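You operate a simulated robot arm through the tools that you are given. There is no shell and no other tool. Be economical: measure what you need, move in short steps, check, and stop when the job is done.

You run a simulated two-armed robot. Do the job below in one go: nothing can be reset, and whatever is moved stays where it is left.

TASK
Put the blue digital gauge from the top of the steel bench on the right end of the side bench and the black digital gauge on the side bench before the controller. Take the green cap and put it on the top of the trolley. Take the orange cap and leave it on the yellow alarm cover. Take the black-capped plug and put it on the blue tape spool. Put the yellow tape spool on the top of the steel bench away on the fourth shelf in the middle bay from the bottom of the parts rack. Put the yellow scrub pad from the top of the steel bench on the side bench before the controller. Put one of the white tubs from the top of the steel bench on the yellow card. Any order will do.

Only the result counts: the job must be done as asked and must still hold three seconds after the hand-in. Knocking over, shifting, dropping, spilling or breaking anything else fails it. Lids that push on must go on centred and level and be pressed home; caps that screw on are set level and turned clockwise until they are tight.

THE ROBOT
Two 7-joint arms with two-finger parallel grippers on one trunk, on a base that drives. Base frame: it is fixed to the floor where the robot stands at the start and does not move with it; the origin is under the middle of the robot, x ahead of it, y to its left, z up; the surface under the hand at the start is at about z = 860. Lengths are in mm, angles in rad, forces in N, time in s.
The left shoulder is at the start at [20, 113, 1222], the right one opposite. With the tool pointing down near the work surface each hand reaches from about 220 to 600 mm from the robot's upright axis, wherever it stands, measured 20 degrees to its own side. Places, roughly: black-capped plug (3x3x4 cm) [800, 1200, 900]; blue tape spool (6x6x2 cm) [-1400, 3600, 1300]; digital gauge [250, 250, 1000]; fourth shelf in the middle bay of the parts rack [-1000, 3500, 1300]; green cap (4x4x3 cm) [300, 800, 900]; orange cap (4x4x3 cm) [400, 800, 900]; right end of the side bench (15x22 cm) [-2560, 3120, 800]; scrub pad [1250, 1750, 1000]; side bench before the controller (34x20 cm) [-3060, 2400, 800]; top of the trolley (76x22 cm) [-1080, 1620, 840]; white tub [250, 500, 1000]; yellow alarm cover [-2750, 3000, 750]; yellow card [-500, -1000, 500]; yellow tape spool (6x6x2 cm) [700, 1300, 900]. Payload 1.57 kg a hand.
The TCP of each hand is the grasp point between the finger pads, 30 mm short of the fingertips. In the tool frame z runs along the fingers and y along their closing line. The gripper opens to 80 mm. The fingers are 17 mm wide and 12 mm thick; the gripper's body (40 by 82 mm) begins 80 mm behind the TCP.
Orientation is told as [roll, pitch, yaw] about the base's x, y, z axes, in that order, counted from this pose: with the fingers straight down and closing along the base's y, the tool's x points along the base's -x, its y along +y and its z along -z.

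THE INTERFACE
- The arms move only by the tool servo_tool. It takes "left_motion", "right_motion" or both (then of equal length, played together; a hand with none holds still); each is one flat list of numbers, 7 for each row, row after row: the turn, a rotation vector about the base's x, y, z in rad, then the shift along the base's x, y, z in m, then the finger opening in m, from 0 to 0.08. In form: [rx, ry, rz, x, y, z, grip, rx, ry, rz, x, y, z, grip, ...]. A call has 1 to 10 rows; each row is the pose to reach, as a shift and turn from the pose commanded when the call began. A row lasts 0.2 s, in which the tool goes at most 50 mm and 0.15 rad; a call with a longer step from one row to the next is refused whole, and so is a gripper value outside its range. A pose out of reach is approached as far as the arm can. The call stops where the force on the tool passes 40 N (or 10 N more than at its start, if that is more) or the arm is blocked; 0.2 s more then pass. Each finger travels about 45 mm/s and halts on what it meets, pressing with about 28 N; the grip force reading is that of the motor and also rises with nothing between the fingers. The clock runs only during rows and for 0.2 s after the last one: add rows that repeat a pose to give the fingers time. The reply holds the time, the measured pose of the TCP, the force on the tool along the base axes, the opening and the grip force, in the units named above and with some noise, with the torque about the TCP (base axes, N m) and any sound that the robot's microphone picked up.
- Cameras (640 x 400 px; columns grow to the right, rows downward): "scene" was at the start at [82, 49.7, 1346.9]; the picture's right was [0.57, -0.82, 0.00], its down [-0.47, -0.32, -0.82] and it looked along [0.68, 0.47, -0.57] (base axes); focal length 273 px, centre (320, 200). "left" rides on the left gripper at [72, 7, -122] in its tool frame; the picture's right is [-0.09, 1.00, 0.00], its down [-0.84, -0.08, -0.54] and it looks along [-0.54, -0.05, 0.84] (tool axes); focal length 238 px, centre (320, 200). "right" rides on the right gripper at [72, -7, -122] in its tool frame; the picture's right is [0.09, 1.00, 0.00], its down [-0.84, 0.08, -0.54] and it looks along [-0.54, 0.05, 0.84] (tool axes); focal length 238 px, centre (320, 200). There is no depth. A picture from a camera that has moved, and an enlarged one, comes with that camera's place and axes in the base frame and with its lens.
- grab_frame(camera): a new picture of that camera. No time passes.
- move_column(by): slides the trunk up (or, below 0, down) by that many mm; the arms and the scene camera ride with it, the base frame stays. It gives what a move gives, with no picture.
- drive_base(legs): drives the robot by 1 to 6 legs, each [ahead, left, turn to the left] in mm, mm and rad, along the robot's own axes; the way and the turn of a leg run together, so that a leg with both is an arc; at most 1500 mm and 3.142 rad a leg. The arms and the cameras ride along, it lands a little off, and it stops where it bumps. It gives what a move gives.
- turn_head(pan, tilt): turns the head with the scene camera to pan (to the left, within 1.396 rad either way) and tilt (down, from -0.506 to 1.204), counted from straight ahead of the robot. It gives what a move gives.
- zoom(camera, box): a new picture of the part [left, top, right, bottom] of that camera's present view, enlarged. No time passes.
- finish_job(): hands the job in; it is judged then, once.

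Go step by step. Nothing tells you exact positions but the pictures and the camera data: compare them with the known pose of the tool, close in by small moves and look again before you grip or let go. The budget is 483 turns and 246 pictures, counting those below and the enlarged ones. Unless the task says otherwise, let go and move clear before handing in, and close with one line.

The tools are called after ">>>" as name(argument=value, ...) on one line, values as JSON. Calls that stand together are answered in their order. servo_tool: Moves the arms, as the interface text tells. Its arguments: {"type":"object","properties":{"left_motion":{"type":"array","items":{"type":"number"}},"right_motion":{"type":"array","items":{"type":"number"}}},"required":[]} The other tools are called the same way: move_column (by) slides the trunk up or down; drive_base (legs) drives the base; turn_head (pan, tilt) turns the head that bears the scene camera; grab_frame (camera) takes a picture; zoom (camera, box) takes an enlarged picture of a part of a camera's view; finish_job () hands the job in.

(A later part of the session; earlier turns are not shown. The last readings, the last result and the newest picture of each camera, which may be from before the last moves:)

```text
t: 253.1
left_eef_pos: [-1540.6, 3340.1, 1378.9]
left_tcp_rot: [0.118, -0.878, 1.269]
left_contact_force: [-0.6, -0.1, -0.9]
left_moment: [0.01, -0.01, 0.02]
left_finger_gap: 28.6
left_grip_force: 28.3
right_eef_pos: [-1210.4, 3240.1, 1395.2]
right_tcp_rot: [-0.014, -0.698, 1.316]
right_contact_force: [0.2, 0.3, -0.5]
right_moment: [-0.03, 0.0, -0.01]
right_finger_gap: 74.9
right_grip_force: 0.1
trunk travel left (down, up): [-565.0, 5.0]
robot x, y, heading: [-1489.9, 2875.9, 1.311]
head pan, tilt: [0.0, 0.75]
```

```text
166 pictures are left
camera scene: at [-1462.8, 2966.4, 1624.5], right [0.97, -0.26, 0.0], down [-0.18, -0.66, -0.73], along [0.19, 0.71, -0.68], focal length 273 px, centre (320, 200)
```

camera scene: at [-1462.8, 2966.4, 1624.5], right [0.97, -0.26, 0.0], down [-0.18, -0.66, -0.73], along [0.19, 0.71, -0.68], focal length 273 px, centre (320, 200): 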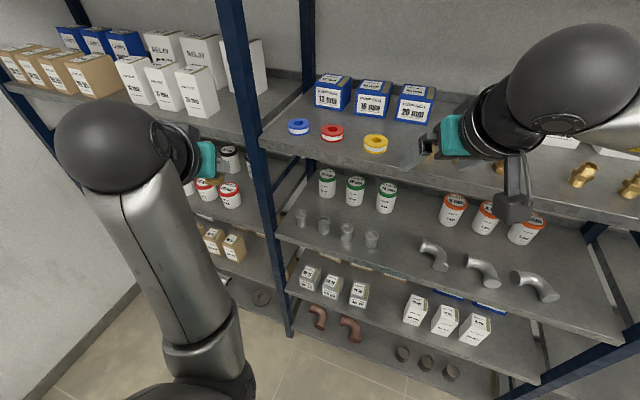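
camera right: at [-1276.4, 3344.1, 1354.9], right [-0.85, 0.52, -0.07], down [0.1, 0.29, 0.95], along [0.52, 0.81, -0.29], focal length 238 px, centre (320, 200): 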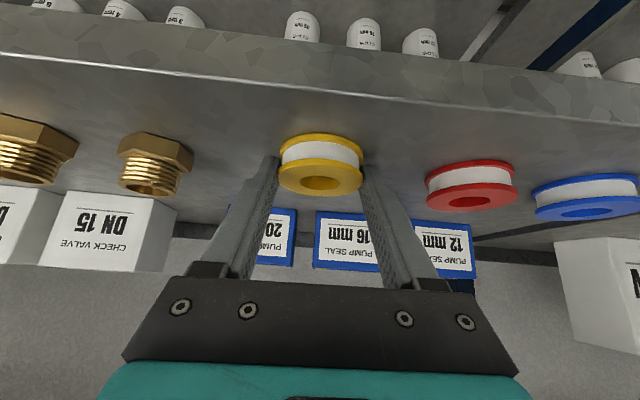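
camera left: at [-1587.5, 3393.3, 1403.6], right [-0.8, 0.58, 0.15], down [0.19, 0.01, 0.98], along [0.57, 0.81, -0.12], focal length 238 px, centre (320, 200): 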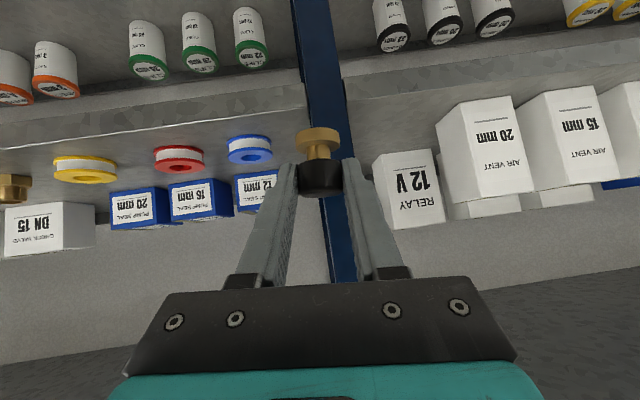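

>>> servo_tool(left_motion=[0, 0, 0, 0.035, -0.007, 0, 0.015, -0.008, -0.024, -0.011, 0.07, -0.014, 0, 0.015, -0.023, -0.0725, -0.034, 0.096, -0.02, 0, 0.015], right_motion=[0, 0, 0, -0.0, -0.03, 0, 0.075, 0, 0, 0, 0.01, -0.06, 0, 0.075, 0, 0, 0, 0.02, -0.09, 0, 0.075])

```text
t: 254.0
left_eef_pos: [-1490.0, 3347.8, 1399.3]
left_tcp_rot: [0.228, -0.945, 1.227]
left_contact_force: [1.2, -1.0, -0.3]
left_moment: [-0.01, 0.0, 0.03]
left_finger_gap: 28.7
left_grip_force: 27.5
right_eef_pos: [-1179.9, 3182.3, 1403.3]
right_tcp_rot: [-0.013, -0.695, 1.316]
right_contact_force: [0.2, -0.7, 0.2]
right_moment: [0.04, -0.03, 0.01]
right_finger_gap: 74.8
right_grip_force: 0.0
right hand out of reach, approached as far as the arm can: row 2, 3
trunk travel left (down, up): [-565.0, 5.0]
robot x, y, heading: [-1485.7, 2878.5, 1.309]
head pan, tilt: [0.0, 0.75]
stopped in row 3 (left hand): the arm was blocked; the commanded pose is now the measured one
```

The left arm jams when high and close in. I'll extend and lower it where there is free air, then straighten the tilt.

>>> servo_tool(left_motion=[0, 0, 0, 0.02, 0.01, -0.03, 0.015, 0, 0, 0, 0.04, 0.015, -0.055, 0.015, 0, 0, 0, 0.062, 0.021, -0.075, 0.015, -0.035, -0.042, -0.026, 0.062, 0.021, -0.075, 0.015, -0.07, -0.084, -0.052, 0.062, 0.021, -0.075, 0.015, -0.106, -0.125, -0.077, 0.062, 0.021, -0.075, 0.015])

```text
t: 255.2
left_eef_pos: [-1471.2, 3385.7, 1314.8]
left_tcp_rot: [0.27, -0.901, 1.191]
left_contact_force: [1.4, 0.0, -1.4]
left_moment: [-0.01, -0.02, -0.01]
left_finger_gap: 28.7
left_grip_force: 28.1
right_eef_pos: [-1177.4, 3181.5, 1403.7]
right_tcp_rot: [-0.015, -0.694, 1.315]
right_contact_force: [-0.1, 0.8, -0.1]
right_moment: [0.01, -0.02, -0.02]
right_finger_gap: 75.2
right_grip_force: 0.0
trunk travel left (down, up): [-565.0, 5.0]
robot x, y, heading: [-1488.0, 2878.7, 1.31]
head pan, tilt: [0.0, 0.75]
stopped in row 6 (left hand): the arm was blocked; the commanded pose is now the measured one
```

>>> servo_tool(left_motion=[0, 0, 0, 0.01, 0, -0.02, 0.015, 0, 0, 0, 0.02, 0, -0.037, 0.015, 0, 0, 0, 0.035, -0.002, -0.037, 0.015, 0, 0, 0, 0.053, -0.004, -0.037, 0.015])

>>> grab_frame(camera="scene")

```text
t: 256.4
left_eef_pos: [-1460.4, 3401.8, 1277.6]
left_tcp_rot: [0.445, -0.903, 1.095]
left_contact_force: [0.2, 0.5, -1.4]
left_moment: [-0.01, -0.01, 0.03]
left_finger_gap: 28.4
left_grip_force: 27.8
right_eef_pos: [-1179.4, 3182.5, 1401.9]
right_tcp_rot: [-0.013, -0.696, 1.315]
right_contact_force: [0.2, 0.4, -0.1]
right_moment: [-0.03, -0.03, -0.01]
right_finger_gap: 74.8
right_grip_force: 0.0
trunk travel left (down, up): [-565.0, 5.0]
robot x, y, heading: [-1488.8, 2875.9, 1.31]
head pan, tilt: [0.0, 0.75]
stopped in row 4 (left hand): the arm was blocked; the commanded pose is now the measured one
```

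```text
165 pictures are left
camera scene: at [-1463.6, 2966.6, 1624.5], right [0.97, -0.26, 0.0], down [-0.17, -0.66, -0.73], along [0.19, 0.71, -0.68], focal length 273 px, centre (320, 200)
```

scene: 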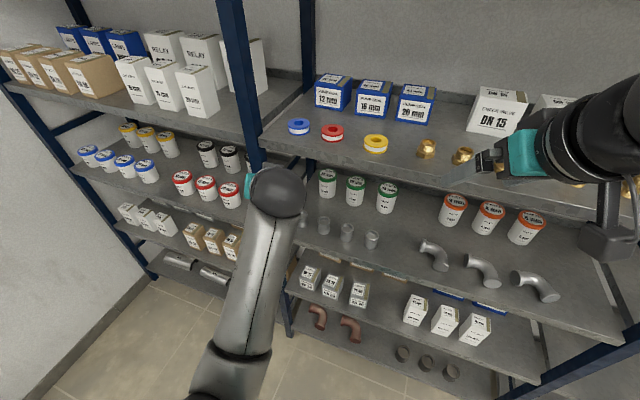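

>>> servo_tool(left_motion=[0, 0, 0, -0.045, 0.005, 0, 0.015, 0, 0, 0, -0.093, 0.01, 0, 0.015, -0.043, -0.085, -0.038, -0.093, 0.01, 0, 0.015, -0.086, -0.17, -0.076, -0.093, 0.01, 0, 0.015, -0.129, -0.256, -0.115, -0.093, 0.01, 0, 0.015])

```text
t: 257.6
left_eef_pos: [-1551.6, 3411.8, 1277.9]
left_tcp_rot: [-0.018, -0.871, 1.339]
left_contact_force: [0.6, 0.8, -1.2]
left_moment: [-0.03, -0.02, -0.03]
left_finger_gap: 28.5
left_grip_force: 28.3
right_eef_pos: [-1179.5, 3181.9, 1403.0]
right_tcp_rot: [-0.015, -0.695, 1.316]
right_contact_force: [0.3, 0.0, 0.1]
right_moment: [0.0, -0.03, -0.01]
right_finger_gap: 75.1
right_grip_force: 0.1
trunk travel left (down, up): [-565.0, 5.0]
robot x, y, heading: [-1491.0, 2877.8, 1.31]
head pan, tilt: [0.0, 0.75]
```

That freed it. I'll test raising to placement height at this lateral position.

>>> servo_tool(left_motion=[0, 0, 0, 0, 0, 0.03, 0.015, 0, 0, 0, 0, 0, 0.06, 0.015, 0, 0, 0, 0, 0, 0.085, 0.015, 0, 0, 0, 0, 0, 0.105, 0.015])

>>> grab_frame(camera="left")

```text
t: 258.6
left_eef_pos: [-1553.2, 3410.8, 1383.0]
left_tcp_rot: [-0.014, -0.87, 1.337]
left_contact_force: [0.0, 0.5, -1.4]
left_moment: [-0.03, 0.0, -0.01]
left_finger_gap: 28.8
left_grip_force: 28.5
right_eef_pos: [-1178.4, 3182.1, 1403.5]
right_tcp_rot: [-0.016, -0.694, 1.316]
right_contact_force: [0.4, 0.4, -0.2]
right_moment: [0.01, -0.03, 0.02]
right_finger_gap: 75.0
right_grip_force: 0.1
trunk travel left (down, up): [-565.0, 5.0]
robot x, y, heading: [-1482.2, 2877.5, 1.311]
head pan, tilt: [0.0, 0.75]
```

```text
164 pictures are left
camera left: at [-1593.0, 3277.4, 1407.6], right [-0.95, 0.3, 0.06], down [0.1, 0.1, 0.99], along [0.29, 0.95, -0.13], focal length 238 px, centre (320, 200)
```

left: 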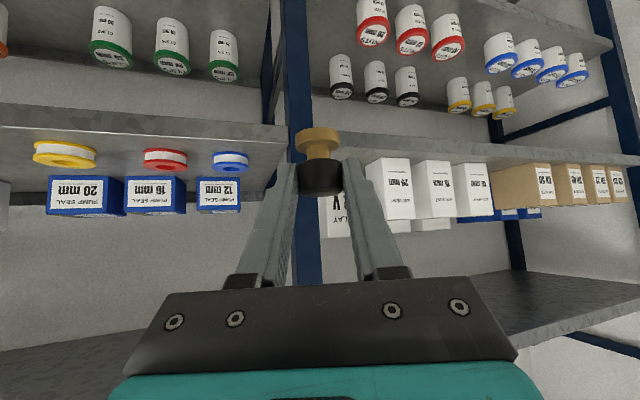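

That posture works, so I'll do the rest with the base. First the right hand goes upright and close in, so it won't swing into the rack.

>>> servo_tool(right_motion=[-0.134, 0.035, 0, 0, 0, 0, 0.06, -0.269, 0.07, 0, -0.01, -0.01, 0, 0.06, -0.403, 0.105, 0, -0.025, -0.03, 0, 0.06, -0.538, 0.14, 0, -0.045, -0.05, 0, 0.06, -0.672, 0.175, 0, -0.07, -0.08, 0, 0.06, -0.672, 0.175, 0, -0.097, -0.111, 0, 0.06])

```text
t: 260.0
left_eef_pos: [-1553.0, 3410.6, 1382.0]
left_tcp_rot: [-0.015, -0.874, 1.337]
left_contact_force: [-0.3, 0.1, -0.6]
left_moment: [-0.02, 0.0, -0.02]
left_finger_gap: 28.5
left_grip_force: 27.7
right_eef_pos: [-1277.0, 3071.0, 1404.5]
right_tcp_rot: [-0.016, 0.001, 1.316]
right_contact_force: [-0.5, -0.4, -0.8]
right_moment: [-0.02, 0.02, -0.06]
right_finger_gap: 59.9
right_grip_force: 0.1
trunk travel left (down, up): [-565.0, 5.0]
robot x, y, heading: [-1487.2, 2880.9, 1.311]
head pan, tilt: [0.0, 0.75]
```

Now I'll strafe right so the left hand lines up with the blue spool while still outside the rack, then look.

>>> drive_base(legs=[[0, -142, 0], [90, 0, 0]])

>>> grab_frame(camera="scene")

>>> grab_frame(camera="left")

```text
t: 262.1
left_eef_pos: [-1387.4, 3460.7, 1381.7]
left_tcp_rot: [-0.015, -0.872, 1.334]
left_contact_force: [-0.2, 0.3, -1.1]
left_moment: [-0.03, 0.03, 0.0]
left_finger_gap: 28.7
left_grip_force: 28.1
right_eef_pos: [-1112.6, 3119.8, 1404.3]
right_tcp_rot: [-0.013, -0.001, 1.312]
right_contact_force: [0.9, -0.5, 0.1]
right_moment: [-0.05, 0.0, 0.0]
right_finger_gap: 60.0
right_grip_force: 0.1
trunk travel left (down, up): [-565.0, 5.0]
robot x, y, heading: [-1323.2, 2925.8, 1.308]
head pan, tilt: [0.0, 0.75]
```

```text
163 pictures are left
camera scene: at [-1300.5, 3015.9, 1624.5], right [0.97, -0.26, 0.0], down [-0.18, -0.66, -0.73], along [0.19, 0.71, -0.68], focal length 273 px, centre (320, 200)
```

scene: 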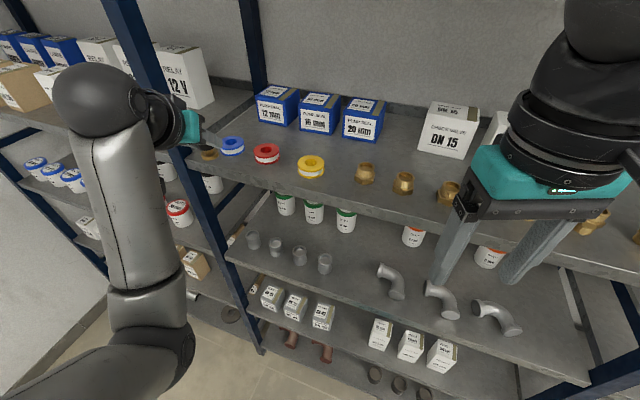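

```text
162 pictures are left
camera left: at [-1428.9, 3327.1, 1407.2], right [-0.95, 0.3, 0.06], down [0.1, 0.1, 0.99], along [0.29, 0.95, -0.13], focal length 238 px, centre (320, 200)
```

left: 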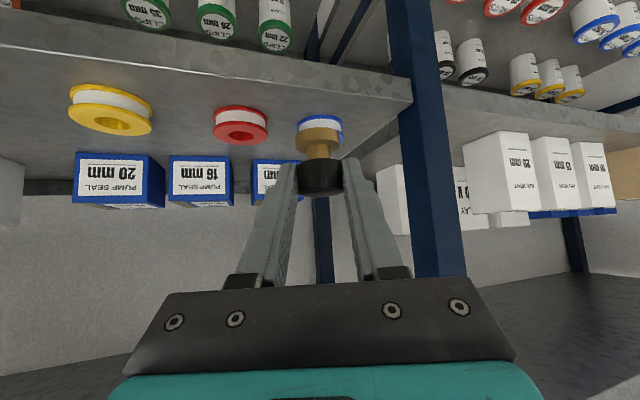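

The plug lines up with the blue spool and the post stays clear on the left. I'll drive ahead most of the way.

>>> drive_base(legs=[[70, 0, 0]])

>>> grab_frame(camera="left")

>>> grab_frame(camera="scene")

```text
t: 263.1
left_eef_pos: [-1368.3, 3528.4, 1381.3]
left_tcp_rot: [-0.013, -0.87, 1.331]
left_contact_force: [0.2, 0.9, -0.7]
left_moment: [-0.02, 0.0, 0.02]
left_finger_gap: 28.6
left_grip_force: 27.6
right_eef_pos: [-1092.9, 3187.4, 1403.1]
right_tcp_rot: [-0.014, -0.001, 1.312]
right_contact_force: [0.3, 0.0, 0.6]
right_moment: [-0.07, -0.01, 0.01]
right_finger_gap: 59.9
right_grip_force: 0.0
trunk travel left (down, up): [-565.0, 5.0]
robot x, y, heading: [-1306.6, 2995.6, 1.303]
head pan, tilt: [0.0, 0.75]
```

```text
161 pictures are left
camera left: at [-1410.2, 3395.3, 1407.0], right [-0.95, 0.3, 0.06], down [0.1, 0.1, 0.99], along [0.29, 0.95, -0.13], focal length 238 px, centre (320, 200)
```

left: 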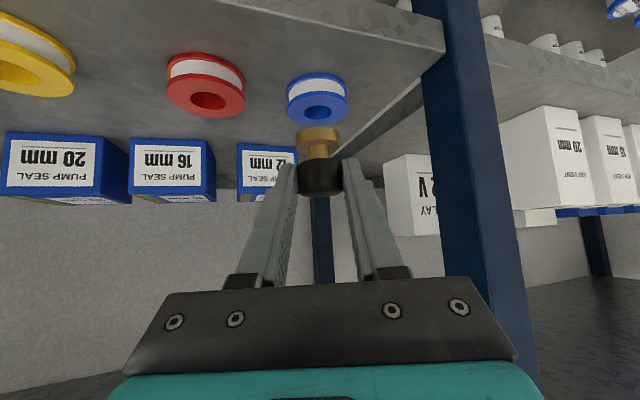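

```text
160 pictures are left
camera scene: at [-1281.9, 3084.2, 1624.4], right [0.97, -0.26, 0.0], down [-0.18, -0.66, -0.73], along [0.19, 0.71, -0.68], focal length 273 px, centre (320, 200)
```

scene: 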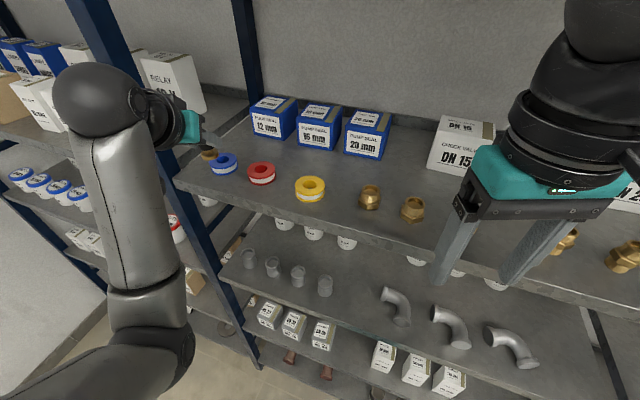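

Both views put the blue spool's centre at [-1354,3590]. I'll extend the arm about 53 mm to bring the plug over it.

>>> servo_tool(left_motion=[0, 0, 0, 0.004, 0.017, 0, 0.015, 0, 0, 0, 0.008, 0.034, 0, 0.015, 0, 0, 0, 0.012, 0.052, 0, 0.015, 0, 0, 0, 0.012, 0.052, -0.02, 0.015])

>>> grab_frame(camera="left")

>>> zoom(camera="scene", box=[140, 90, 340, 215])

```text
t: 264.1
left_eef_pos: [-1356.1, 3579.3, 1364.1]
left_tcp_rot: [-0.013, -0.872, 1.332]
left_contact_force: [-0.1, 0.4, -0.6]
left_moment: [0.0, -0.03, 0.02]
left_finger_gap: 28.4
left_grip_force: 27.9
right_eef_pos: [-1093.7, 3186.3, 1403.5]
right_tcp_rot: [-0.014, 0.0, 1.311]
right_contact_force: [0.1, -0.5, -0.5]
right_moment: [0.02, 0.01, -0.02]
right_finger_gap: 59.9
right_grip_force: 0.0
trunk travel left (down, up): [-565.0, 5.0]
robot x, y, heading: [-1307.3, 2995.4, 1.302]
head pan, tilt: [0.0, 0.75]
```

```text
159 pictures are left
camera left: at [-1398.3, 3446.7, 1388.8], right [-0.95, 0.3, 0.06], down [0.1, 0.1, 0.99], along [0.29, 0.95, -0.13], focal length 238 px, centre (320, 200)
```

left: 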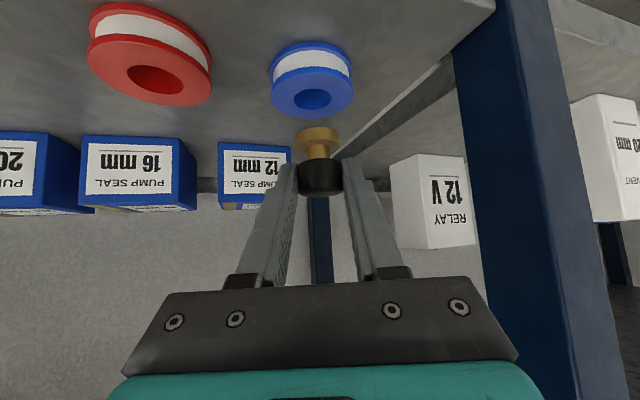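

```text
3.20 times, centred on (240, 152) of scene
camera zoom: at [-1282.5, 3082.5, 1624.5], right [0.97, -0.26, 0.0], down [-0.18, -0.66, -0.73], along [0.19, 0.71, -0.68], focal length 874 px, centre (576, 352)
```

zoom: 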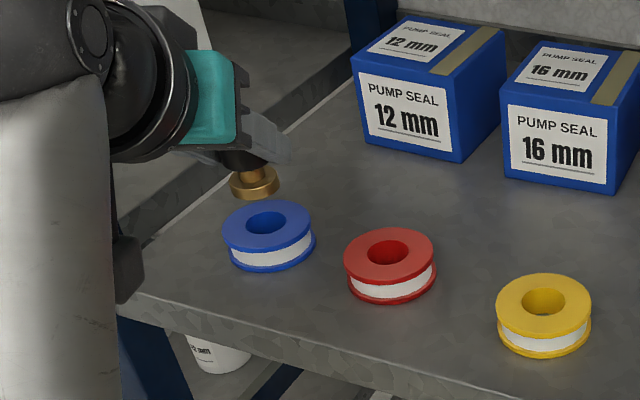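

The plug is within 2 mm of the spool's centre. Lowering until contact.

>>> servo_tool(left_motion=[0, 0, 0, 0.001, 0, -0.012, 0.015, 0, 0, 0, 0.001, 0, -0.017, 0.015, 0, 0, 0, 0.001, 0, -0.021, 0.015, 0, 0, 0, 0.001, 0, -0.024, 0.015, 0, 0, 0, 0.001, 0, -0.027, 0.015])

>>> zoom(camera="scene", box=[160, 110, 300, 200])

>>> grab_frame(camera="left")

```text
t: 265.3
left_eef_pos: [-1355.0, 3578.7, 1338.5]
left_tcp_rot: [-0.013, -0.88, 1.331]
left_contact_force: [-0.4, 1.0, 8.2]
left_moment: [0.16, 0.02, 0.02]
left_finger_gap: 28.5
left_grip_force: 27.9
right_eef_pos: [-1094.0, 3186.2, 1404.8]
right_tcp_rot: [-0.014, -0.002, 1.314]
right_contact_force: [0.1, 0.4, -0.2]
right_moment: [0.01, -0.01, -0.02]
right_finger_gap: 60.3
right_grip_force: 0.0
trunk travel left (down, up): [-565.0, 5.0]
robot x, y, heading: [-1305.6, 2992.5, 1.303]
head pan, tilt: [0.0, 0.75]
```

```text
4.44 times, centred on (230, 155) of scene
camera zoom: at [-1282.2, 3082.0, 1624.7], right [0.97, -0.26, 0.0], down [-0.18, -0.66, -0.73], along [0.19, 0.71, -0.68], focal length 1214 px, centre (720, 400)
```

zoom: 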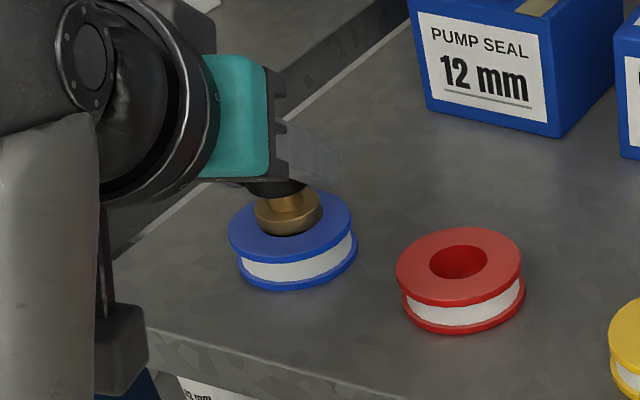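

```text
156 pictures are left
camera left: at [-1397.3, 3445.6, 1362.9], right [-0.95, 0.3, 0.06], down [0.1, 0.1, 0.99], along [0.29, 0.95, -0.12], focal length 238 px, centre (320, 200)
```

left: 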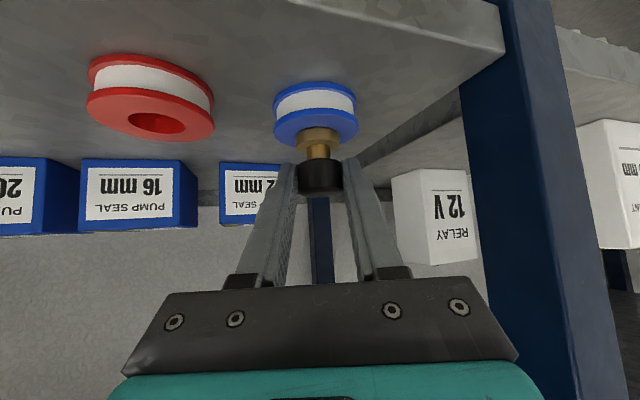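

The plug sits on the spool. Releasing and withdrawing up and back.

>>> servo_tool(left_motion=[0, 0, 0, 0, 0, 0, 0.025, 0, 0, 0, 0, 0, 0, 0.04, 0, 0, 0, 0, 0, 0, 0.055, 0, 0, 0, 0, 0, 0, 0.06, 0, 0, 0, -0.002, -0.008, 0.015, 0.06, 0, 0, 0, -0.006, -0.022, 0.035, 0.06, 0, 0, 0, -0.012, -0.05, 0.05, 0.06])

>>> zoom(camera="scene", box=[160, 110, 300, 200])

```text
t: 266.9
left_eef_pos: [-1371.0, 3526.7, 1385.4]
left_tcp_rot: [-0.013, -0.871, 1.334]
left_contact_force: [-0.3, 0.5, 0.2]
left_moment: [-0.01, 0.01, 0.01]
left_finger_gap: 60.0
left_grip_force: 0.1
right_eef_pos: [-1093.5, 3186.1, 1404.5]
right_tcp_rot: [-0.014, -0.001, 1.313]
right_contact_force: [0.2, 0.0, 0.5]
right_moment: [0.01, -0.03, 0.0]
right_finger_gap: 59.9
right_grip_force: 0.0
trunk travel left (down, up): [-565.0, 5.0]
robot x, y, heading: [-1302.2, 2990.2, 1.302]
head pan, tilt: [0.0, 0.75]
```

```text
4.44 times, centred on (230, 155) of scene
camera zoom: at [-1282.6, 3081.6, 1624.6], right [0.97, -0.26, 0.0], down [-0.18, -0.66, -0.73], along [0.19, 0.71, -0.68], focal length 1214 px, centre (720, 400)
```

zoom: 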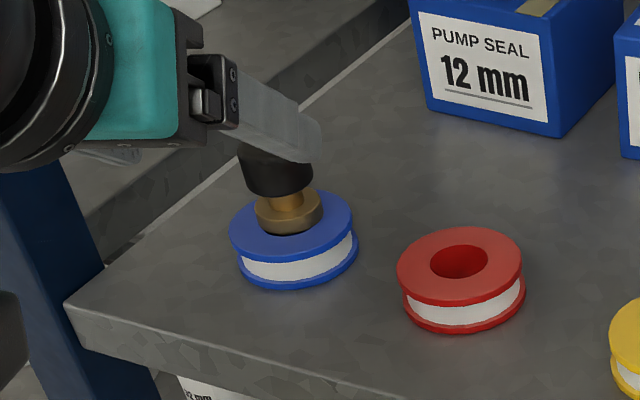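

The plug stands upright on the blue spool. I'll back out, straighten the left hand and lower the trunk.

>>> drive_base(legs=[[-300, 0, 0]])

>>> servo_tool(left_motion=[-0.141, 0.034, 0, 0, 0, 0, 0.06, -0.282, 0.068, 0, 0, 0, 0, 0.06, -0.423, 0.102, 0, 0, 0, 0, 0.06, -0.564, 0.137, 0, 0, 0, 0, 0.06, -0.705, 0.171, 0, 0, 0, 0, 0.06, -0.847, 0.205, 0, 0, 0, 0, 0.06, -0.847, 0.205, 0, -0.01, -0.04, 0, 0.06, -0.847, 0.205, 0, -0.02, -0.08, 0, 0.06])

>>> move_column(by=-290)

>>> grab_frame(camera="scene")

```text
t: 268.9
left_eef_pos: [-1448.6, 3241.9, 1386.7]
left_tcp_rot: [-0.014, -0.873, 1.338]
left_contact_force: [-0.7, -0.6, -0.5]
left_moment: [-0.02, -0.01, 0.02]
left_finger_gap: 59.9
left_grip_force: 0.1
right_eef_pos: [-1171.3, 2901.3, 1403.9]
right_tcp_rot: [-0.014, -0.001, 1.317]
right_contact_force: [-0.4, -0.4, -0.9]
right_moment: [-0.03, -0.01, 0.03]
right_finger_gap: 59.9
right_grip_force: 0.0
trunk travel left (down, up): [-565.0, 5.0]
robot x, y, heading: [-1382.5, 2708.0, 1.309]
head pan, tilt: [0.0, 0.75]
```

```text
t: 270.7
left_eef_pos: [-1468.9, 3161.6, 1382.7]
left_tcp_rot: [-0.011, 0.001, 1.336]
left_contact_force: [-0.4, -0.6, -0.3]
left_moment: [0.02, -0.01, 0.02]
left_finger_gap: 60.2
left_grip_force: 0.1
right_eef_pos: [-1172.0, 2902.1, 1403.5]
right_tcp_rot: [-0.015, -0.001, 1.315]
right_contact_force: [0.7, 0.3, 1.0]
right_moment: [0.02, 0.0, 0.01]
right_finger_gap: 60.2
right_grip_force: 0.1
trunk travel left (down, up): [-565.0, 5.0]
robot x, y, heading: [-1380.6, 2713.6, 1.313]
head pan, tilt: [0.0, 0.75]
```

```text
t: 273.6
left_eef_pos: [-1469.0, 3162.8, 1093.6]
left_tcp_rot: [-0.014, 0.0, 1.336]
left_contact_force: [-0.4, 0.5, -0.5]
left_moment: [0.01, 0.03, 0.0]
left_finger_gap: 60.0
left_grip_force: 0.0
right_eef_pos: [-1171.6, 2902.1, 1114.1]
right_tcp_rot: [-0.014, -0.002, 1.316]
right_contact_force: [-0.7, 0.2, 0.0]
right_moment: [-0.02, 0.04, 0.0]
right_finger_gap: 59.7
right_grip_force: 0.1
trunk travel left (down, up): [-275.0, 295.0]
robot x, y, heading: [-1381.9, 2705.5, 1.307]
head pan, tilt: [0.0, 0.75]
```

```text
154 pictures are left
camera scene: at [-1359.3, 2797.3, 1334.6], right [0.97, -0.26, 0.0], down [-0.18, -0.66, -0.73], along [0.19, 0.71, -0.68], focal length 273 px, centre (320, 200)
```

scene: 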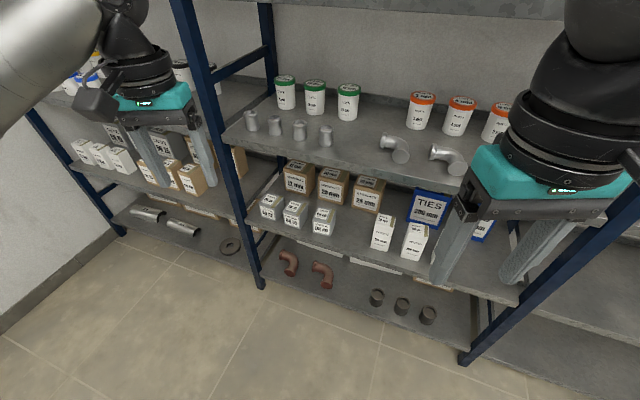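

Now back to the steel bench for the green cap and a white tub.

>>> drive_base(legs=[[0, 0, -1.945], [1000, 0, 0], [1030, 0, 0], [0, -680, 0]])

>>> turn_head(pan=0.0, tilt=0.9)

>>> grab_frame(camera="scene")

```text
t: 291.8
left_eef_pos: [344.7, 885.1, 1093.3]
left_tcp_rot: [-0.01, -0.001, -0.596]
left_contact_force: [-1.0, -0.8, 0.4]
left_moment: [0.03, 0.01, -0.03]
left_finger_gap: 60.3
left_grip_force: 0.0
right_eef_pos: [-5.8, 700.9, 1113.2]
right_tcp_rot: [-0.014, -0.002, -0.618]
right_contact_force: [-0.3, -0.1, -1.0]
right_moment: [0.03, -0.02, -0.04]
right_finger_gap: 60.2
right_grip_force: 0.0
trunk travel left (down, up): [-275.0, 295.0]
robot x, y, heading: [-111.4, 965.6, -0.625]
head pan, tilt: [0.0, 0.75]
```

```text
t: 292.5
left_eef_pos: [343.5, 885.6, 1094.0]
left_tcp_rot: [-0.012, -0.001, -0.596]
left_contact_force: [-0.3, -0.5, 0.9]
left_moment: [0.01, 0.0, -0.01]
left_finger_gap: 59.9
left_grip_force: 0.1
right_eef_pos: [-4.8, 700.9, 1112.8]
right_tcp_rot: [-0.014, -0.001, -0.617]
right_contact_force: [0.1, 0.6, -0.7]
right_moment: [-0.04, -0.01, -0.02]
right_finger_gap: 60.1
right_grip_force: 0.0
trunk travel left (down, up): [-275.0, 295.0]
robot x, y, heading: [-114.0, 966.2, -0.622]
head pan, tilt: [0.0, 0.901]
```

```text
153 pictures are left
camera scene: at [-43.4, 916.2, 1322.7], right [-0.58, -0.81, 0.0], down [-0.64, 0.46, -0.62], along [0.5, -0.36, -0.78], focal length 273 px, centre (320, 200)
```

scene: 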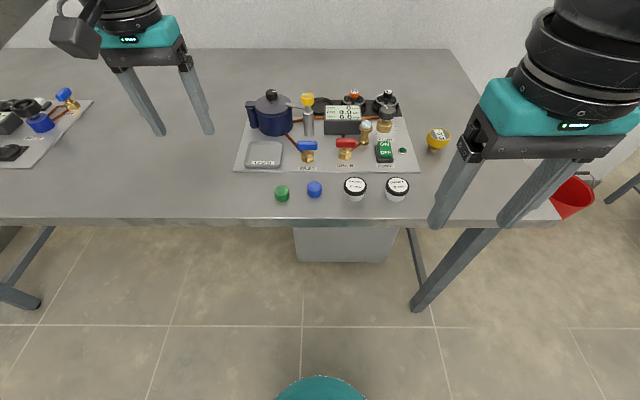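

The green cap is at about [295,770], the farther tub at [166,568]. The left hand goes above green, the right above that tub.

>>> servo_tool(left_motion=[0, 0, 0, -0.008, -0.019, -0.02, 0.06, 0, 0, 0, -0.016, -0.039, -0.042, 0.06, 0, 0, 0, -0.024, -0.058, -0.064, 0.06, 0, 0, 0, -0.032, -0.077, -0.086, 0.06, 0, 0, 0, -0.04, -0.097, -0.108, 0.06, 0, 0, 0, -0.048, -0.116, -0.13, 0.06], right_motion=[0, 0, 0, 0.028, -0.022, -0.02, 0.06, 0, 0, 0, 0.057, -0.044, -0.042, 0.075, 0, 0, 0, 0.086, -0.067, -0.064, 0.075, 0, 0, 0, 0.114, -0.089, -0.086, 0.075, 0, 0, 0, 0.143, -0.111, -0.108, 0.075, 0, 0, 0, 0.171, -0.133, -0.13, 0.075])

>>> grab_frame(camera="left")

>>> grab_frame(camera="right")

```text
t: 293.9
left_eef_pos: [294.7, 772.9, 962.2]
left_tcp_rot: [-0.011, 0.0, -0.597]
left_contact_force: [-0.1, -0.1, -0.1]
left_moment: [0.02, 0.0, -0.01]
left_finger_gap: 60.0
left_grip_force: 0.1
right_eef_pos: [165.5, 565.8, 981.3]
right_tcp_rot: [-0.015, -0.003, -0.617]
right_contact_force: [0.6, -0.5, 0.5]
right_moment: [0.02, -0.02, -0.02]
right_finger_gap: 75.0
right_grip_force: 0.1
trunk travel left (down, up): [-275.0, 295.0]
robot x, y, heading: [-114.4, 965.4, -0.624]
head pan, tilt: [0.0, 0.901]
```

```text
152 pictures are left
camera left: at [239.0, 818.9, 1086.2], right [0.64, 0.77, -0.01], down [0.65, -0.53, 0.54], along [0.41, -0.35, -0.84], focal length 238 px, centre (320, 200)
```

left: 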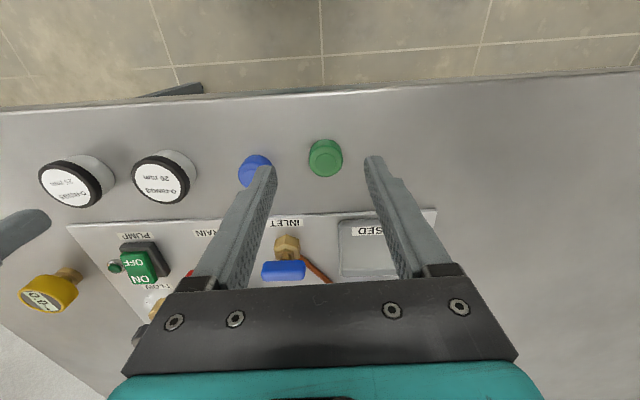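

```text
151 pictures are left
camera right: at [105.1, 603.8, 1102.1], right [0.5, 0.87, -0.01], down [0.73, -0.41, 0.54], along [0.46, -0.28, -0.84], focal length 238 px, centre (320, 200)
```

right: 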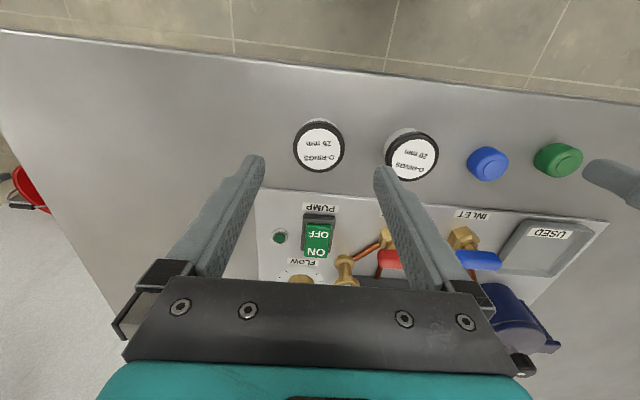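

Small corrections, then both hands descend and close: green cap on the left, tub on the right.

>>> servo_tool(left_motion=[0, 0, 0, 0.009, -0.006, -0.03, 0.06, 0, 0, 0, 0.009, -0.006, -0.06, 0.06, 0, 0, 0, 0.009, -0.006, -0.069, 0.06, 0, 0, 0, 0.009, -0.006, -0.069, 0.045, 0, 0, 0, 0.009, -0.006, -0.069, 0.03, 0, 0, 0, 0.009, -0.006, -0.069, 0.015, 0, 0, 0, 0.009, -0.006, -0.069, 0.015, 0, 0, 0, 0.009, -0.006, -0.069, 0.015], right_motion=[0, 0, 0, 0.005, -0.005, -0.035, 0.075, 0, 0, 0, 0.005, -0.005, -0.07, 0.075, 0, 0, 0, 0.005, -0.005, -0.088, 0.075, 0, 0, 0, 0.005, -0.005, -0.088, 0.06, 0, 0, 0, 0.005, -0.005, -0.088, 0.045, 0, 0, 0, 0.005, -0.005, -0.088, 0.03, 0, 0, 0, 0.005, -0.005, -0.088, 0.03, 0, 0, 0, 0.005, -0.005, -0.088, 0.03])

>>> grab_frame(camera="left")

>>> grab_frame(camera="right")

```text
t: 295.7
left_eef_pos: [304.6, 764.9, 893.7]
left_tcp_rot: [-0.013, 0.001, -0.598]
left_contact_force: [0.5, 0.5, 0.0]
left_moment: [0.0, 0.0, 0.01]
left_finger_gap: 28.6
left_grip_force: 28.1
right_eef_pos: [171.1, 562.4, 895.9]
right_tcp_rot: [-0.015, -0.003, -0.619]
right_contact_force: [0.1, -1.2, 0.7]
right_moment: [0.03, 0.01, 0.03]
right_finger_gap: 47.0
right_grip_force: 28.1
trunk travel left (down, up): [-275.0, 295.0]
robot x, y, heading: [-112.1, 967.6, -0.624]
head pan, tilt: [0.0, 0.901]
```

```text
150 pictures are left
camera left: at [248.9, 811.9, 1016.6], right [0.64, 0.77, -0.01], down [0.65, -0.53, 0.54], along [0.41, -0.35, -0.84], focal length 238 px, centre (320, 200)
```

left: 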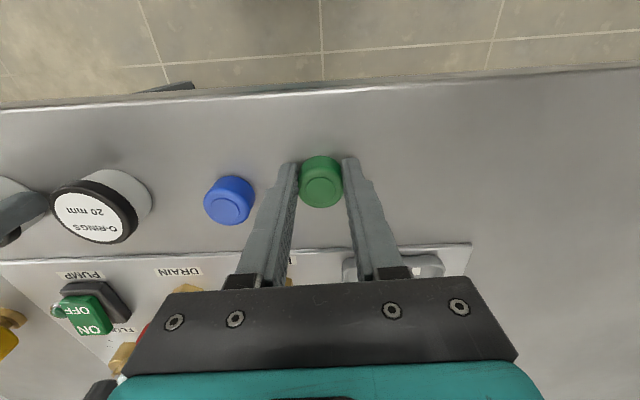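

```text
149 pictures are left
camera right: at [110.2, 599.8, 1016.8], right [0.5, 0.87, -0.01], down [0.73, -0.41, 0.54], along [0.46, -0.28, -0.84], focal length 238 px, centre (320, 200)
```

right: 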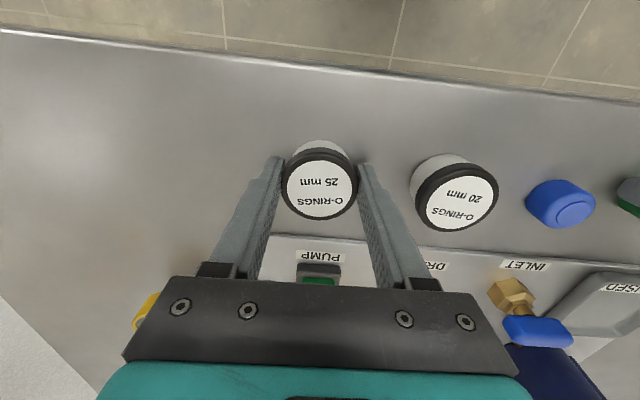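

Both are held. I'll lift, pull in, then drive round to the aisle side of the trolley.

>>> servo_tool(left_motion=[0, 0, 0, 0, 0, 0.045, 0.015, 0, 0, 0, 0, 0, 0.09, 0.015, 0, 0, 0, 0, 0, 0.13, 0.015, 0, 0, 0, -0.01, 0.02, 0.17, 0.015, 0, 0, 0, -0.02, 0.05, 0.2, 0.015, 0, 0, 0, -0.02, 0.08, 0.21, 0.015], right_motion=[0, 0, 0, 0, 0, 0.045, 0.03, 0, 0, 0, 0, 0, 0.09, 0.03, 0, 0, 0, 0, 0, 0.13, 0.03, 0, 0, 0, -0.03, 0.01, 0.17, 0.03, 0, 0, 0, -0.07, 0.02, 0.19, 0.03, 0, 0, 0, -0.1, 0.03, 0.2, 0.03])

>>> drive_base(legs=[[0, 500, 0], [0, 0, -1.578], [0, -1130, 0]])

>>> turn_head(pan=0.0, tilt=0.7)

>>> grab_frame(camera="scene")

```text
refused: row 4 steps farther than a row can; nothing moved
```

```text
t: 308.0
left_eef_pos: [-937.2, 1658.2, 893.5]
left_tcp_rot: [-0.01, 0.0, -2.187]
left_contact_force: [0.7, 0.4, -0.2]
left_moment: [0.0, 0.02, 0.01]
left_finger_gap: 28.3
left_grip_force: 27.8
right_eef_pos: [-1138.1, 1795.1, 895.0]
right_tcp_rot: [-0.014, -0.002, -2.209]
right_contact_force: [-0.3, 0.0, -0.6]
right_moment: [-0.02, 0.01, -0.06]
right_finger_gap: 47.2
right_grip_force: 28.1
trunk travel left (down, up): [-275.0, 295.0]
robot x, y, heading: [-729.5, 2069.4, -2.213]
head pan, tilt: [0.0, 0.901]
```

```text
t: 308.7
left_eef_pos: [-937.4, 1658.0, 893.7]
left_tcp_rot: [-0.012, 0.0, -2.189]
left_contact_force: [-0.2, -0.5, 0.4]
left_moment: [0.02, 0.01, 0.01]
left_finger_gap: 28.3
left_grip_force: 27.7
right_eef_pos: [-1137.0, 1795.8, 896.3]
right_tcp_rot: [-0.015, -0.003, -2.209]
right_contact_force: [-0.3, -0.3, 0.1]
right_moment: [-0.01, 0.04, 0.01]
right_finger_gap: 47.2
right_grip_force: 28.1
trunk travel left (down, up): [-275.0, 295.0]
robot x, y, heading: [-725.4, 2073.5, -2.218]
head pan, tilt: [0.0, 0.7]
```

```text
148 pictures are left
camera scene: at [-784.4, 1993.6, 1338.7], right [-0.8, 0.6, 0.0], down [0.39, 0.52, -0.76], along [-0.46, -0.61, -0.64], focal length 273 px, centre (320, 200)
```

scene: 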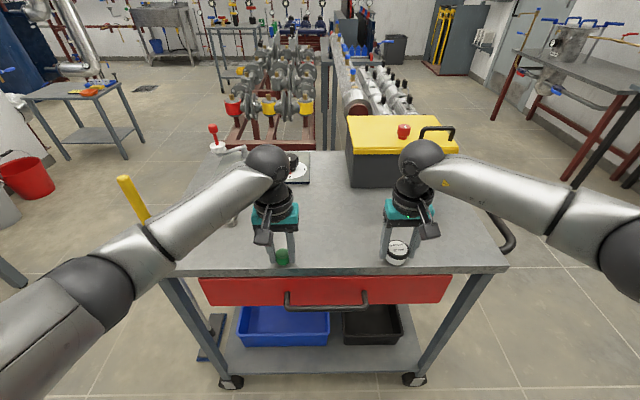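

A mistake: the lift was refused, so the base drove off with the hands still low. The right hand may have pushed the other tub and the blue cap on the bench. I'll check both grips, raise the hands and look back at the bench.

>>> grab_frame(camera="left")

>>> grab_frame(camera="right")

>>> turn_head(pan=1.39, tilt=0.4)

>>> grab_frame(camera="scene")

```text
147 pictures are left
camera left: at [-889.0, 1711.7, 1016.7], right [0.76, -0.65, -0.01], down [-0.54, -0.64, 0.54], along [-0.36, -0.41, -0.84], focal length 238 px, centre (320, 200)
```

left: 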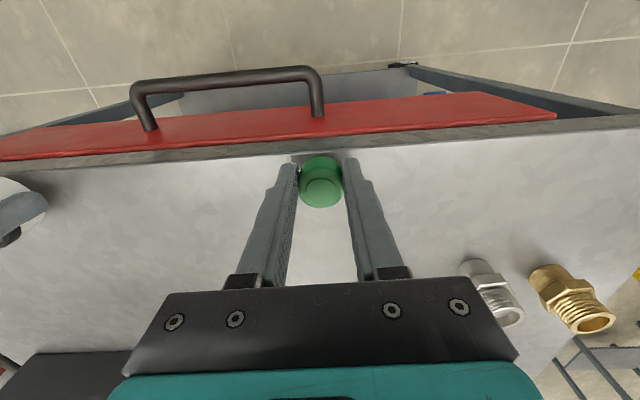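

```text
146 pictures are left
camera right: at [-1097.7, 1856.4, 1016.9], right [0.85, -0.52, -0.01], down [-0.43, -0.72, 0.54], along [-0.29, -0.46, -0.84], focal length 238 px, centre (320, 200)
```

right: 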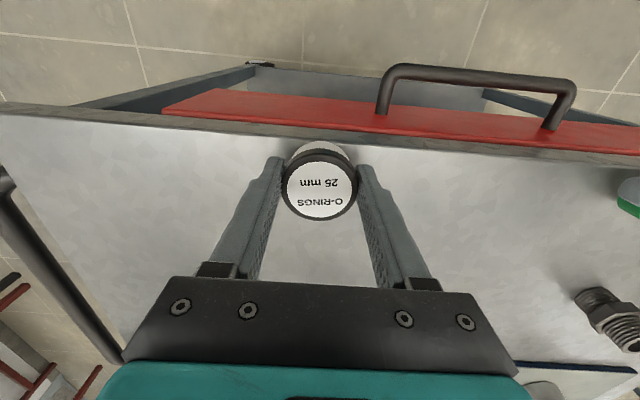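

```text
t: 310.2
left_eef_pos: [-937.0, 1657.8, 892.9]
left_tcp_rot: [-0.013, 0.0, -2.189]
left_contact_force: [0.3, -0.2, -0.4]
left_moment: [0.0, 0.01, 0.03]
left_finger_gap: 28.6
left_grip_force: 27.8
right_eef_pos: [-1135.2, 1796.4, 895.4]
right_tcp_rot: [-0.015, 0.0, -2.208]
right_contact_force: [0.2, 0.6, 0.2]
right_moment: [0.0, 0.02, 0.0]
right_finger_gap: 47.0
right_grip_force: 28.0
trunk travel left (down, up): [-275.0, 295.0]
robot x, y, heading: [-726.7, 2069.1, -2.219]
head pan, tilt: [1.389, 0.4]
```

```text
145 pictures are left
camera scene: at [-670.6, 1993.5, 1365.6], right [-0.73, -0.68, 0.0], down [-0.26, 0.29, -0.92], along [0.62, -0.68, -0.39], focal length 273 px, centre (320, 200)
```

scene: 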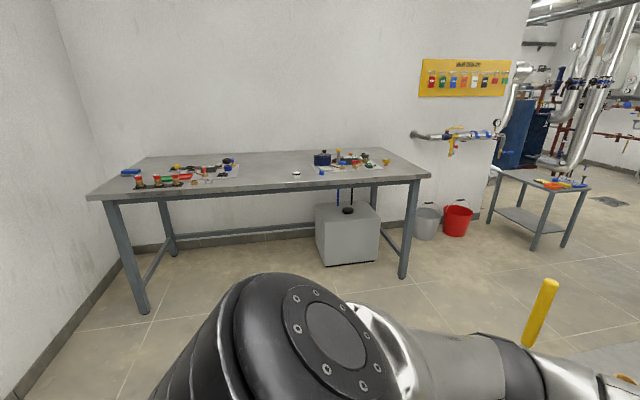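

>>> zoom(camera="scene", box=[230, 140, 430, 210])

```text
3.20 times, centred on (330, 175) of scene
camera zoom: at [-670.6, 1993.5, 1365.6], right [-0.73, -0.68, 0.0], down [-0.26, 0.29, -0.92], along [0.62, -0.68, -0.39], focal length 874 px, centre (288, 280)
```

zoom: 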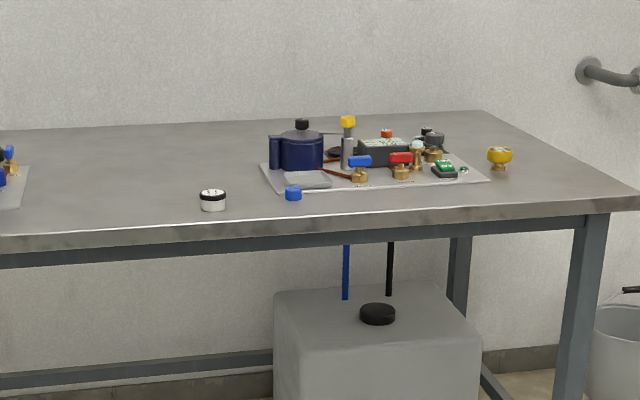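

The second tub and the blue cap were pushed along but are still upright, so I'll put them back afterwards. First the green cap goes onto the clear strip of the trolley top.

>>> servo_tool(left_motion=[0, 0, 0, 0, 0, 0.03, 0.015, 0, 0, 0, -0.021, -0.029, 0.03, 0.015, 0, 0, 0, -0.042, -0.058, 0.03, 0.015, 0, 0, 0, -0.063, -0.087, 0.03, 0.015], right_motion=[0, 0, 0, 0, 0, 0.04, 0.03, 0, 0, 0, 0, 0, 0.08, 0.03, 0, 0, 0, 0, 0, 0.12, 0.03, 0, 0, 0, 0, 0, 0.16, 0.03])

>>> turn_head(pan=0.2, tilt=0.8)

>>> grab_frame(camera="left")

>>> grab_frame(camera="scene")

```text
t: 311.2
left_eef_pos: [-1000.1, 1571.9, 924.9]
left_tcp_rot: [-0.011, 0.0, -2.192]
left_contact_force: [-0.5, 0.8, -1.0]
left_moment: [0.01, 0.01, -0.03]
left_finger_gap: 28.3
left_grip_force: 27.7
right_eef_pos: [-1137.8, 1795.7, 1055.3]
right_tcp_rot: [-0.013, 0.002, -2.209]
right_contact_force: [0.3, -0.1, -0.5]
right_moment: [0.0, -0.02, 0.05]
right_finger_gap: 47.2
right_grip_force: 27.5
trunk travel left (down, up): [-275.0, 295.0]
robot x, y, heading: [-729.2, 2070.9, -2.214]
head pan, tilt: [1.389, 0.4]
```

```text
t: 312.6
left_eef_pos: [-999.5, 1570.2, 923.6]
left_tcp_rot: [-0.012, 0.0, -2.19]
left_contact_force: [0.1, 0.0, -0.6]
left_moment: [0.0, 0.0, 0.03]
left_finger_gap: 28.7
left_grip_force: 27.9
right_eef_pos: [-1137.4, 1795.1, 1055.1]
right_tcp_rot: [-0.015, -0.002, -2.207]
right_contact_force: [-0.3, -0.2, -0.8]
right_moment: [-0.01, -0.01, 0.01]
right_finger_gap: 47.1
right_grip_force: 28.4
trunk travel left (down, up): [-275.0, 295.0]
robot x, y, heading: [-726.0, 2072.4, -2.215]
head pan, tilt: [0.201, 0.799]
```

```text
143 pictures are left
camera left: at [-951.5, 1624.6, 1047.2], right [0.76, -0.65, -0.01], down [-0.54, -0.64, 0.54], along [-0.36, -0.41, -0.84], focal length 238 px, centre (320, 200)
```

left: 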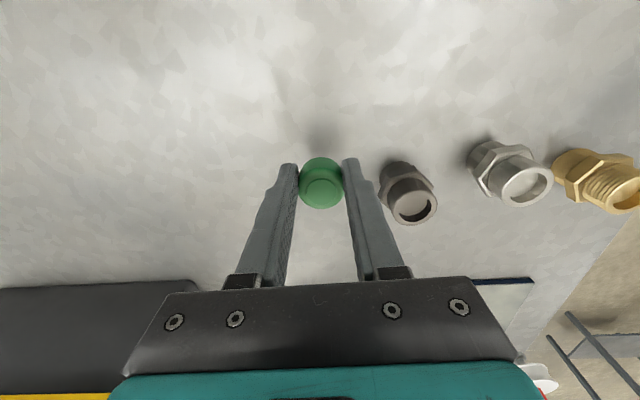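

```text
142 pictures are left
camera scene: at [-767.9, 1988.6, 1330.5], right [-0.9, 0.43, 0.0], down [0.31, 0.65, -0.7], along [-0.3, -0.63, -0.72], focal length 273 px, centre (320, 200)
```

scene: 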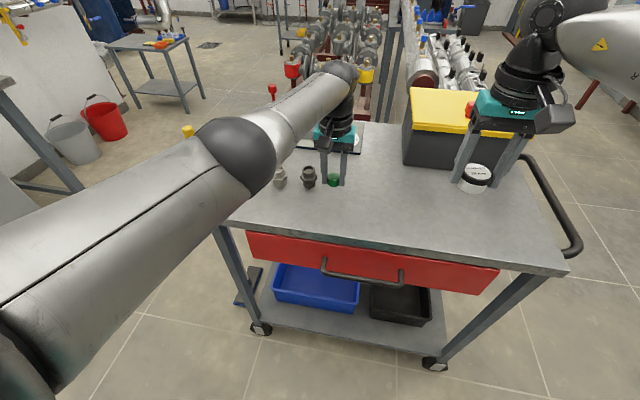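

A dark fitting stands close to the left, so I'll shift 80 mm to the clear middle and then lower.

>>> servo_tool(left_motion=[0, 0, 0, -0.032, 0.024, 0, 0.015, 0, 0, 0, -0.064, 0.048, 0, 0.015, 0, 0, 0, -0.064, 0.048, -0.02, 0.015, 0, 0, 0, -0.064, 0.048, -0.04, 0.015])

>>> grab_frame(camera="left")

```text
t: 313.6
left_eef_pos: [-1049.6, 1627.6, 911.1]
left_tcp_rot: [-0.01, 0.0, -2.188]
left_contact_force: [-0.9, 0.4, -1.0]
left_moment: [-0.03, 0.0, 0.0]
left_finger_gap: 28.6
left_grip_force: 28.8
left hand out of reach, approached as far as the arm can: row 1, 2, 3, 4
right_eef_pos: [-1138.1, 1794.7, 1056.4]
right_tcp_rot: [-0.016, 0.0, -2.209]
right_contact_force: [1.0, 0.1, -0.8]
right_moment: [0.02, 0.03, -0.03]
right_finger_gap: 47.0
right_grip_force: 28.4
trunk travel left (down, up): [-275.0, 295.0]
robot x, y, heading: [-727.3, 2070.1, -2.217]
head pan, tilt: [0.201, 0.799]
```

```text
141 pictures are left
camera left: at [-1001.2, 1681.4, 1035.0], right [0.76, -0.65, -0.01], down [-0.54, -0.64, 0.54], along [-0.36, -0.41, -0.84], focal length 238 px, centre (320, 200)
```

left: 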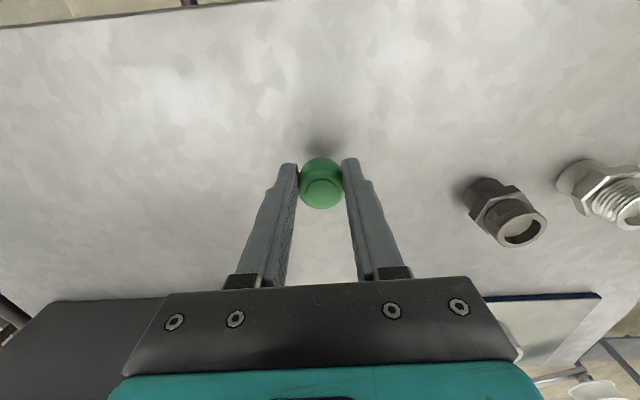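

That's at the edge of reach, so I'll bring it in slightly and lower onto the trolley top.

>>> servo_tool(left_motion=[0, 0, 0, 0.033, 0.032, 0.01, 0.015, 0, 0, 0, 0.033, 0.032, 0, 0.015, 0, 0, 0, 0.033, 0.032, -0.005, 0.015, 0, 0, 0, 0.033, 0.032, -0.01, 0.015, 0, 0, 0, 0.033, 0.032, -0.014, 0.015])

```text
t: 314.8
left_eef_pos: [-1015.2, 1659.2, 897.6]
left_tcp_rot: [-0.013, -0.002, -2.188]
left_contact_force: [0.4, 1.1, 0.2]
left_moment: [-0.01, 0.02, -0.01]
left_finger_gap: 29.3
left_grip_force: 28.0
right_eef_pos: [-1138.0, 1795.3, 1055.4]
right_tcp_rot: [-0.014, -0.002, -2.209]
right_contact_force: [1.1, 0.0, -0.4]
right_moment: [0.01, -0.02, -0.01]
right_finger_gap: 47.0
right_grip_force: 28.2
trunk travel left (down, up): [-275.0, 295.0]
robot x, y, heading: [-724.8, 2068.3, -2.215]
head pan, tilt: [0.201, 0.799]
```

>>> servo_tool(left_motion=[0, 0, 0, -0.013, -0.018, 0, 0.015, 0, 0, 0, -0.013, -0.018, -0.01, 0.015, 0, 0, 0, -0.013, -0.018, -0.016, 0.015, 0, 0, 0, -0.013, -0.018, -0.021, 0.015, 0, 0, 0, -0.013, -0.018, -0.025, 0.015, 0, 0, 0, -0.013, -0.018, -0.029, 0.015, 0, 0, 0, -0.013, -0.018, -0.033, 0.015])

>>> grab_frame(camera="left")

```text
t: 316.1
left_eef_pos: [-1029.2, 1642.2, 880.4]
left_tcp_rot: [-0.011, -0.005, -2.188]
left_contact_force: [9.4, 7.9, 12.4]
left_moment: [0.11, -0.65, 0.29]
left_finger_gap: 28.9
left_grip_force: 28.3
right_eef_pos: [-1136.2, 1793.2, 1055.5]
right_tcp_rot: [-0.015, -0.003, -2.208]
right_contact_force: [0.5, -0.5, -0.6]
right_moment: [0.01, 0.0, 0.02]
right_finger_gap: 47.1
right_grip_force: 28.2
trunk travel left (down, up): [-275.0, 295.0]
robot x, y, heading: [-732.6, 2073.0, -2.216]
head pan, tilt: [0.201, 0.799]
stopped in row 6 (left hand): the force on the tool passed its limit at 44 N (the readings are from after the stop); the commanded pose is now the measured one
```

```text
140 pictures are left
camera left: at [-980.1, 1697.5, 1003.0], right [0.76, -0.65, -0.01], down [-0.54, -0.64, 0.55], along [-0.36, -0.41, -0.84], focal length 238 px, centre (320, 200)
```

left: 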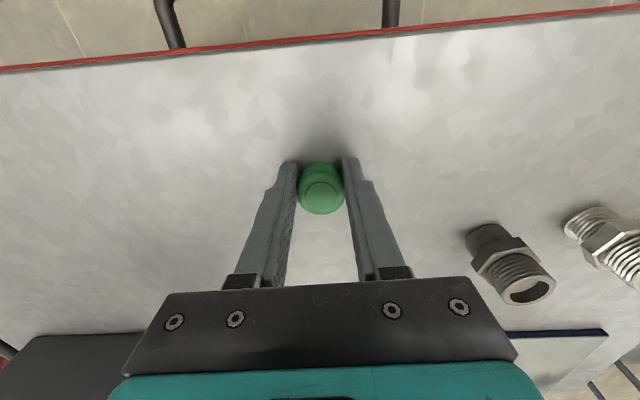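

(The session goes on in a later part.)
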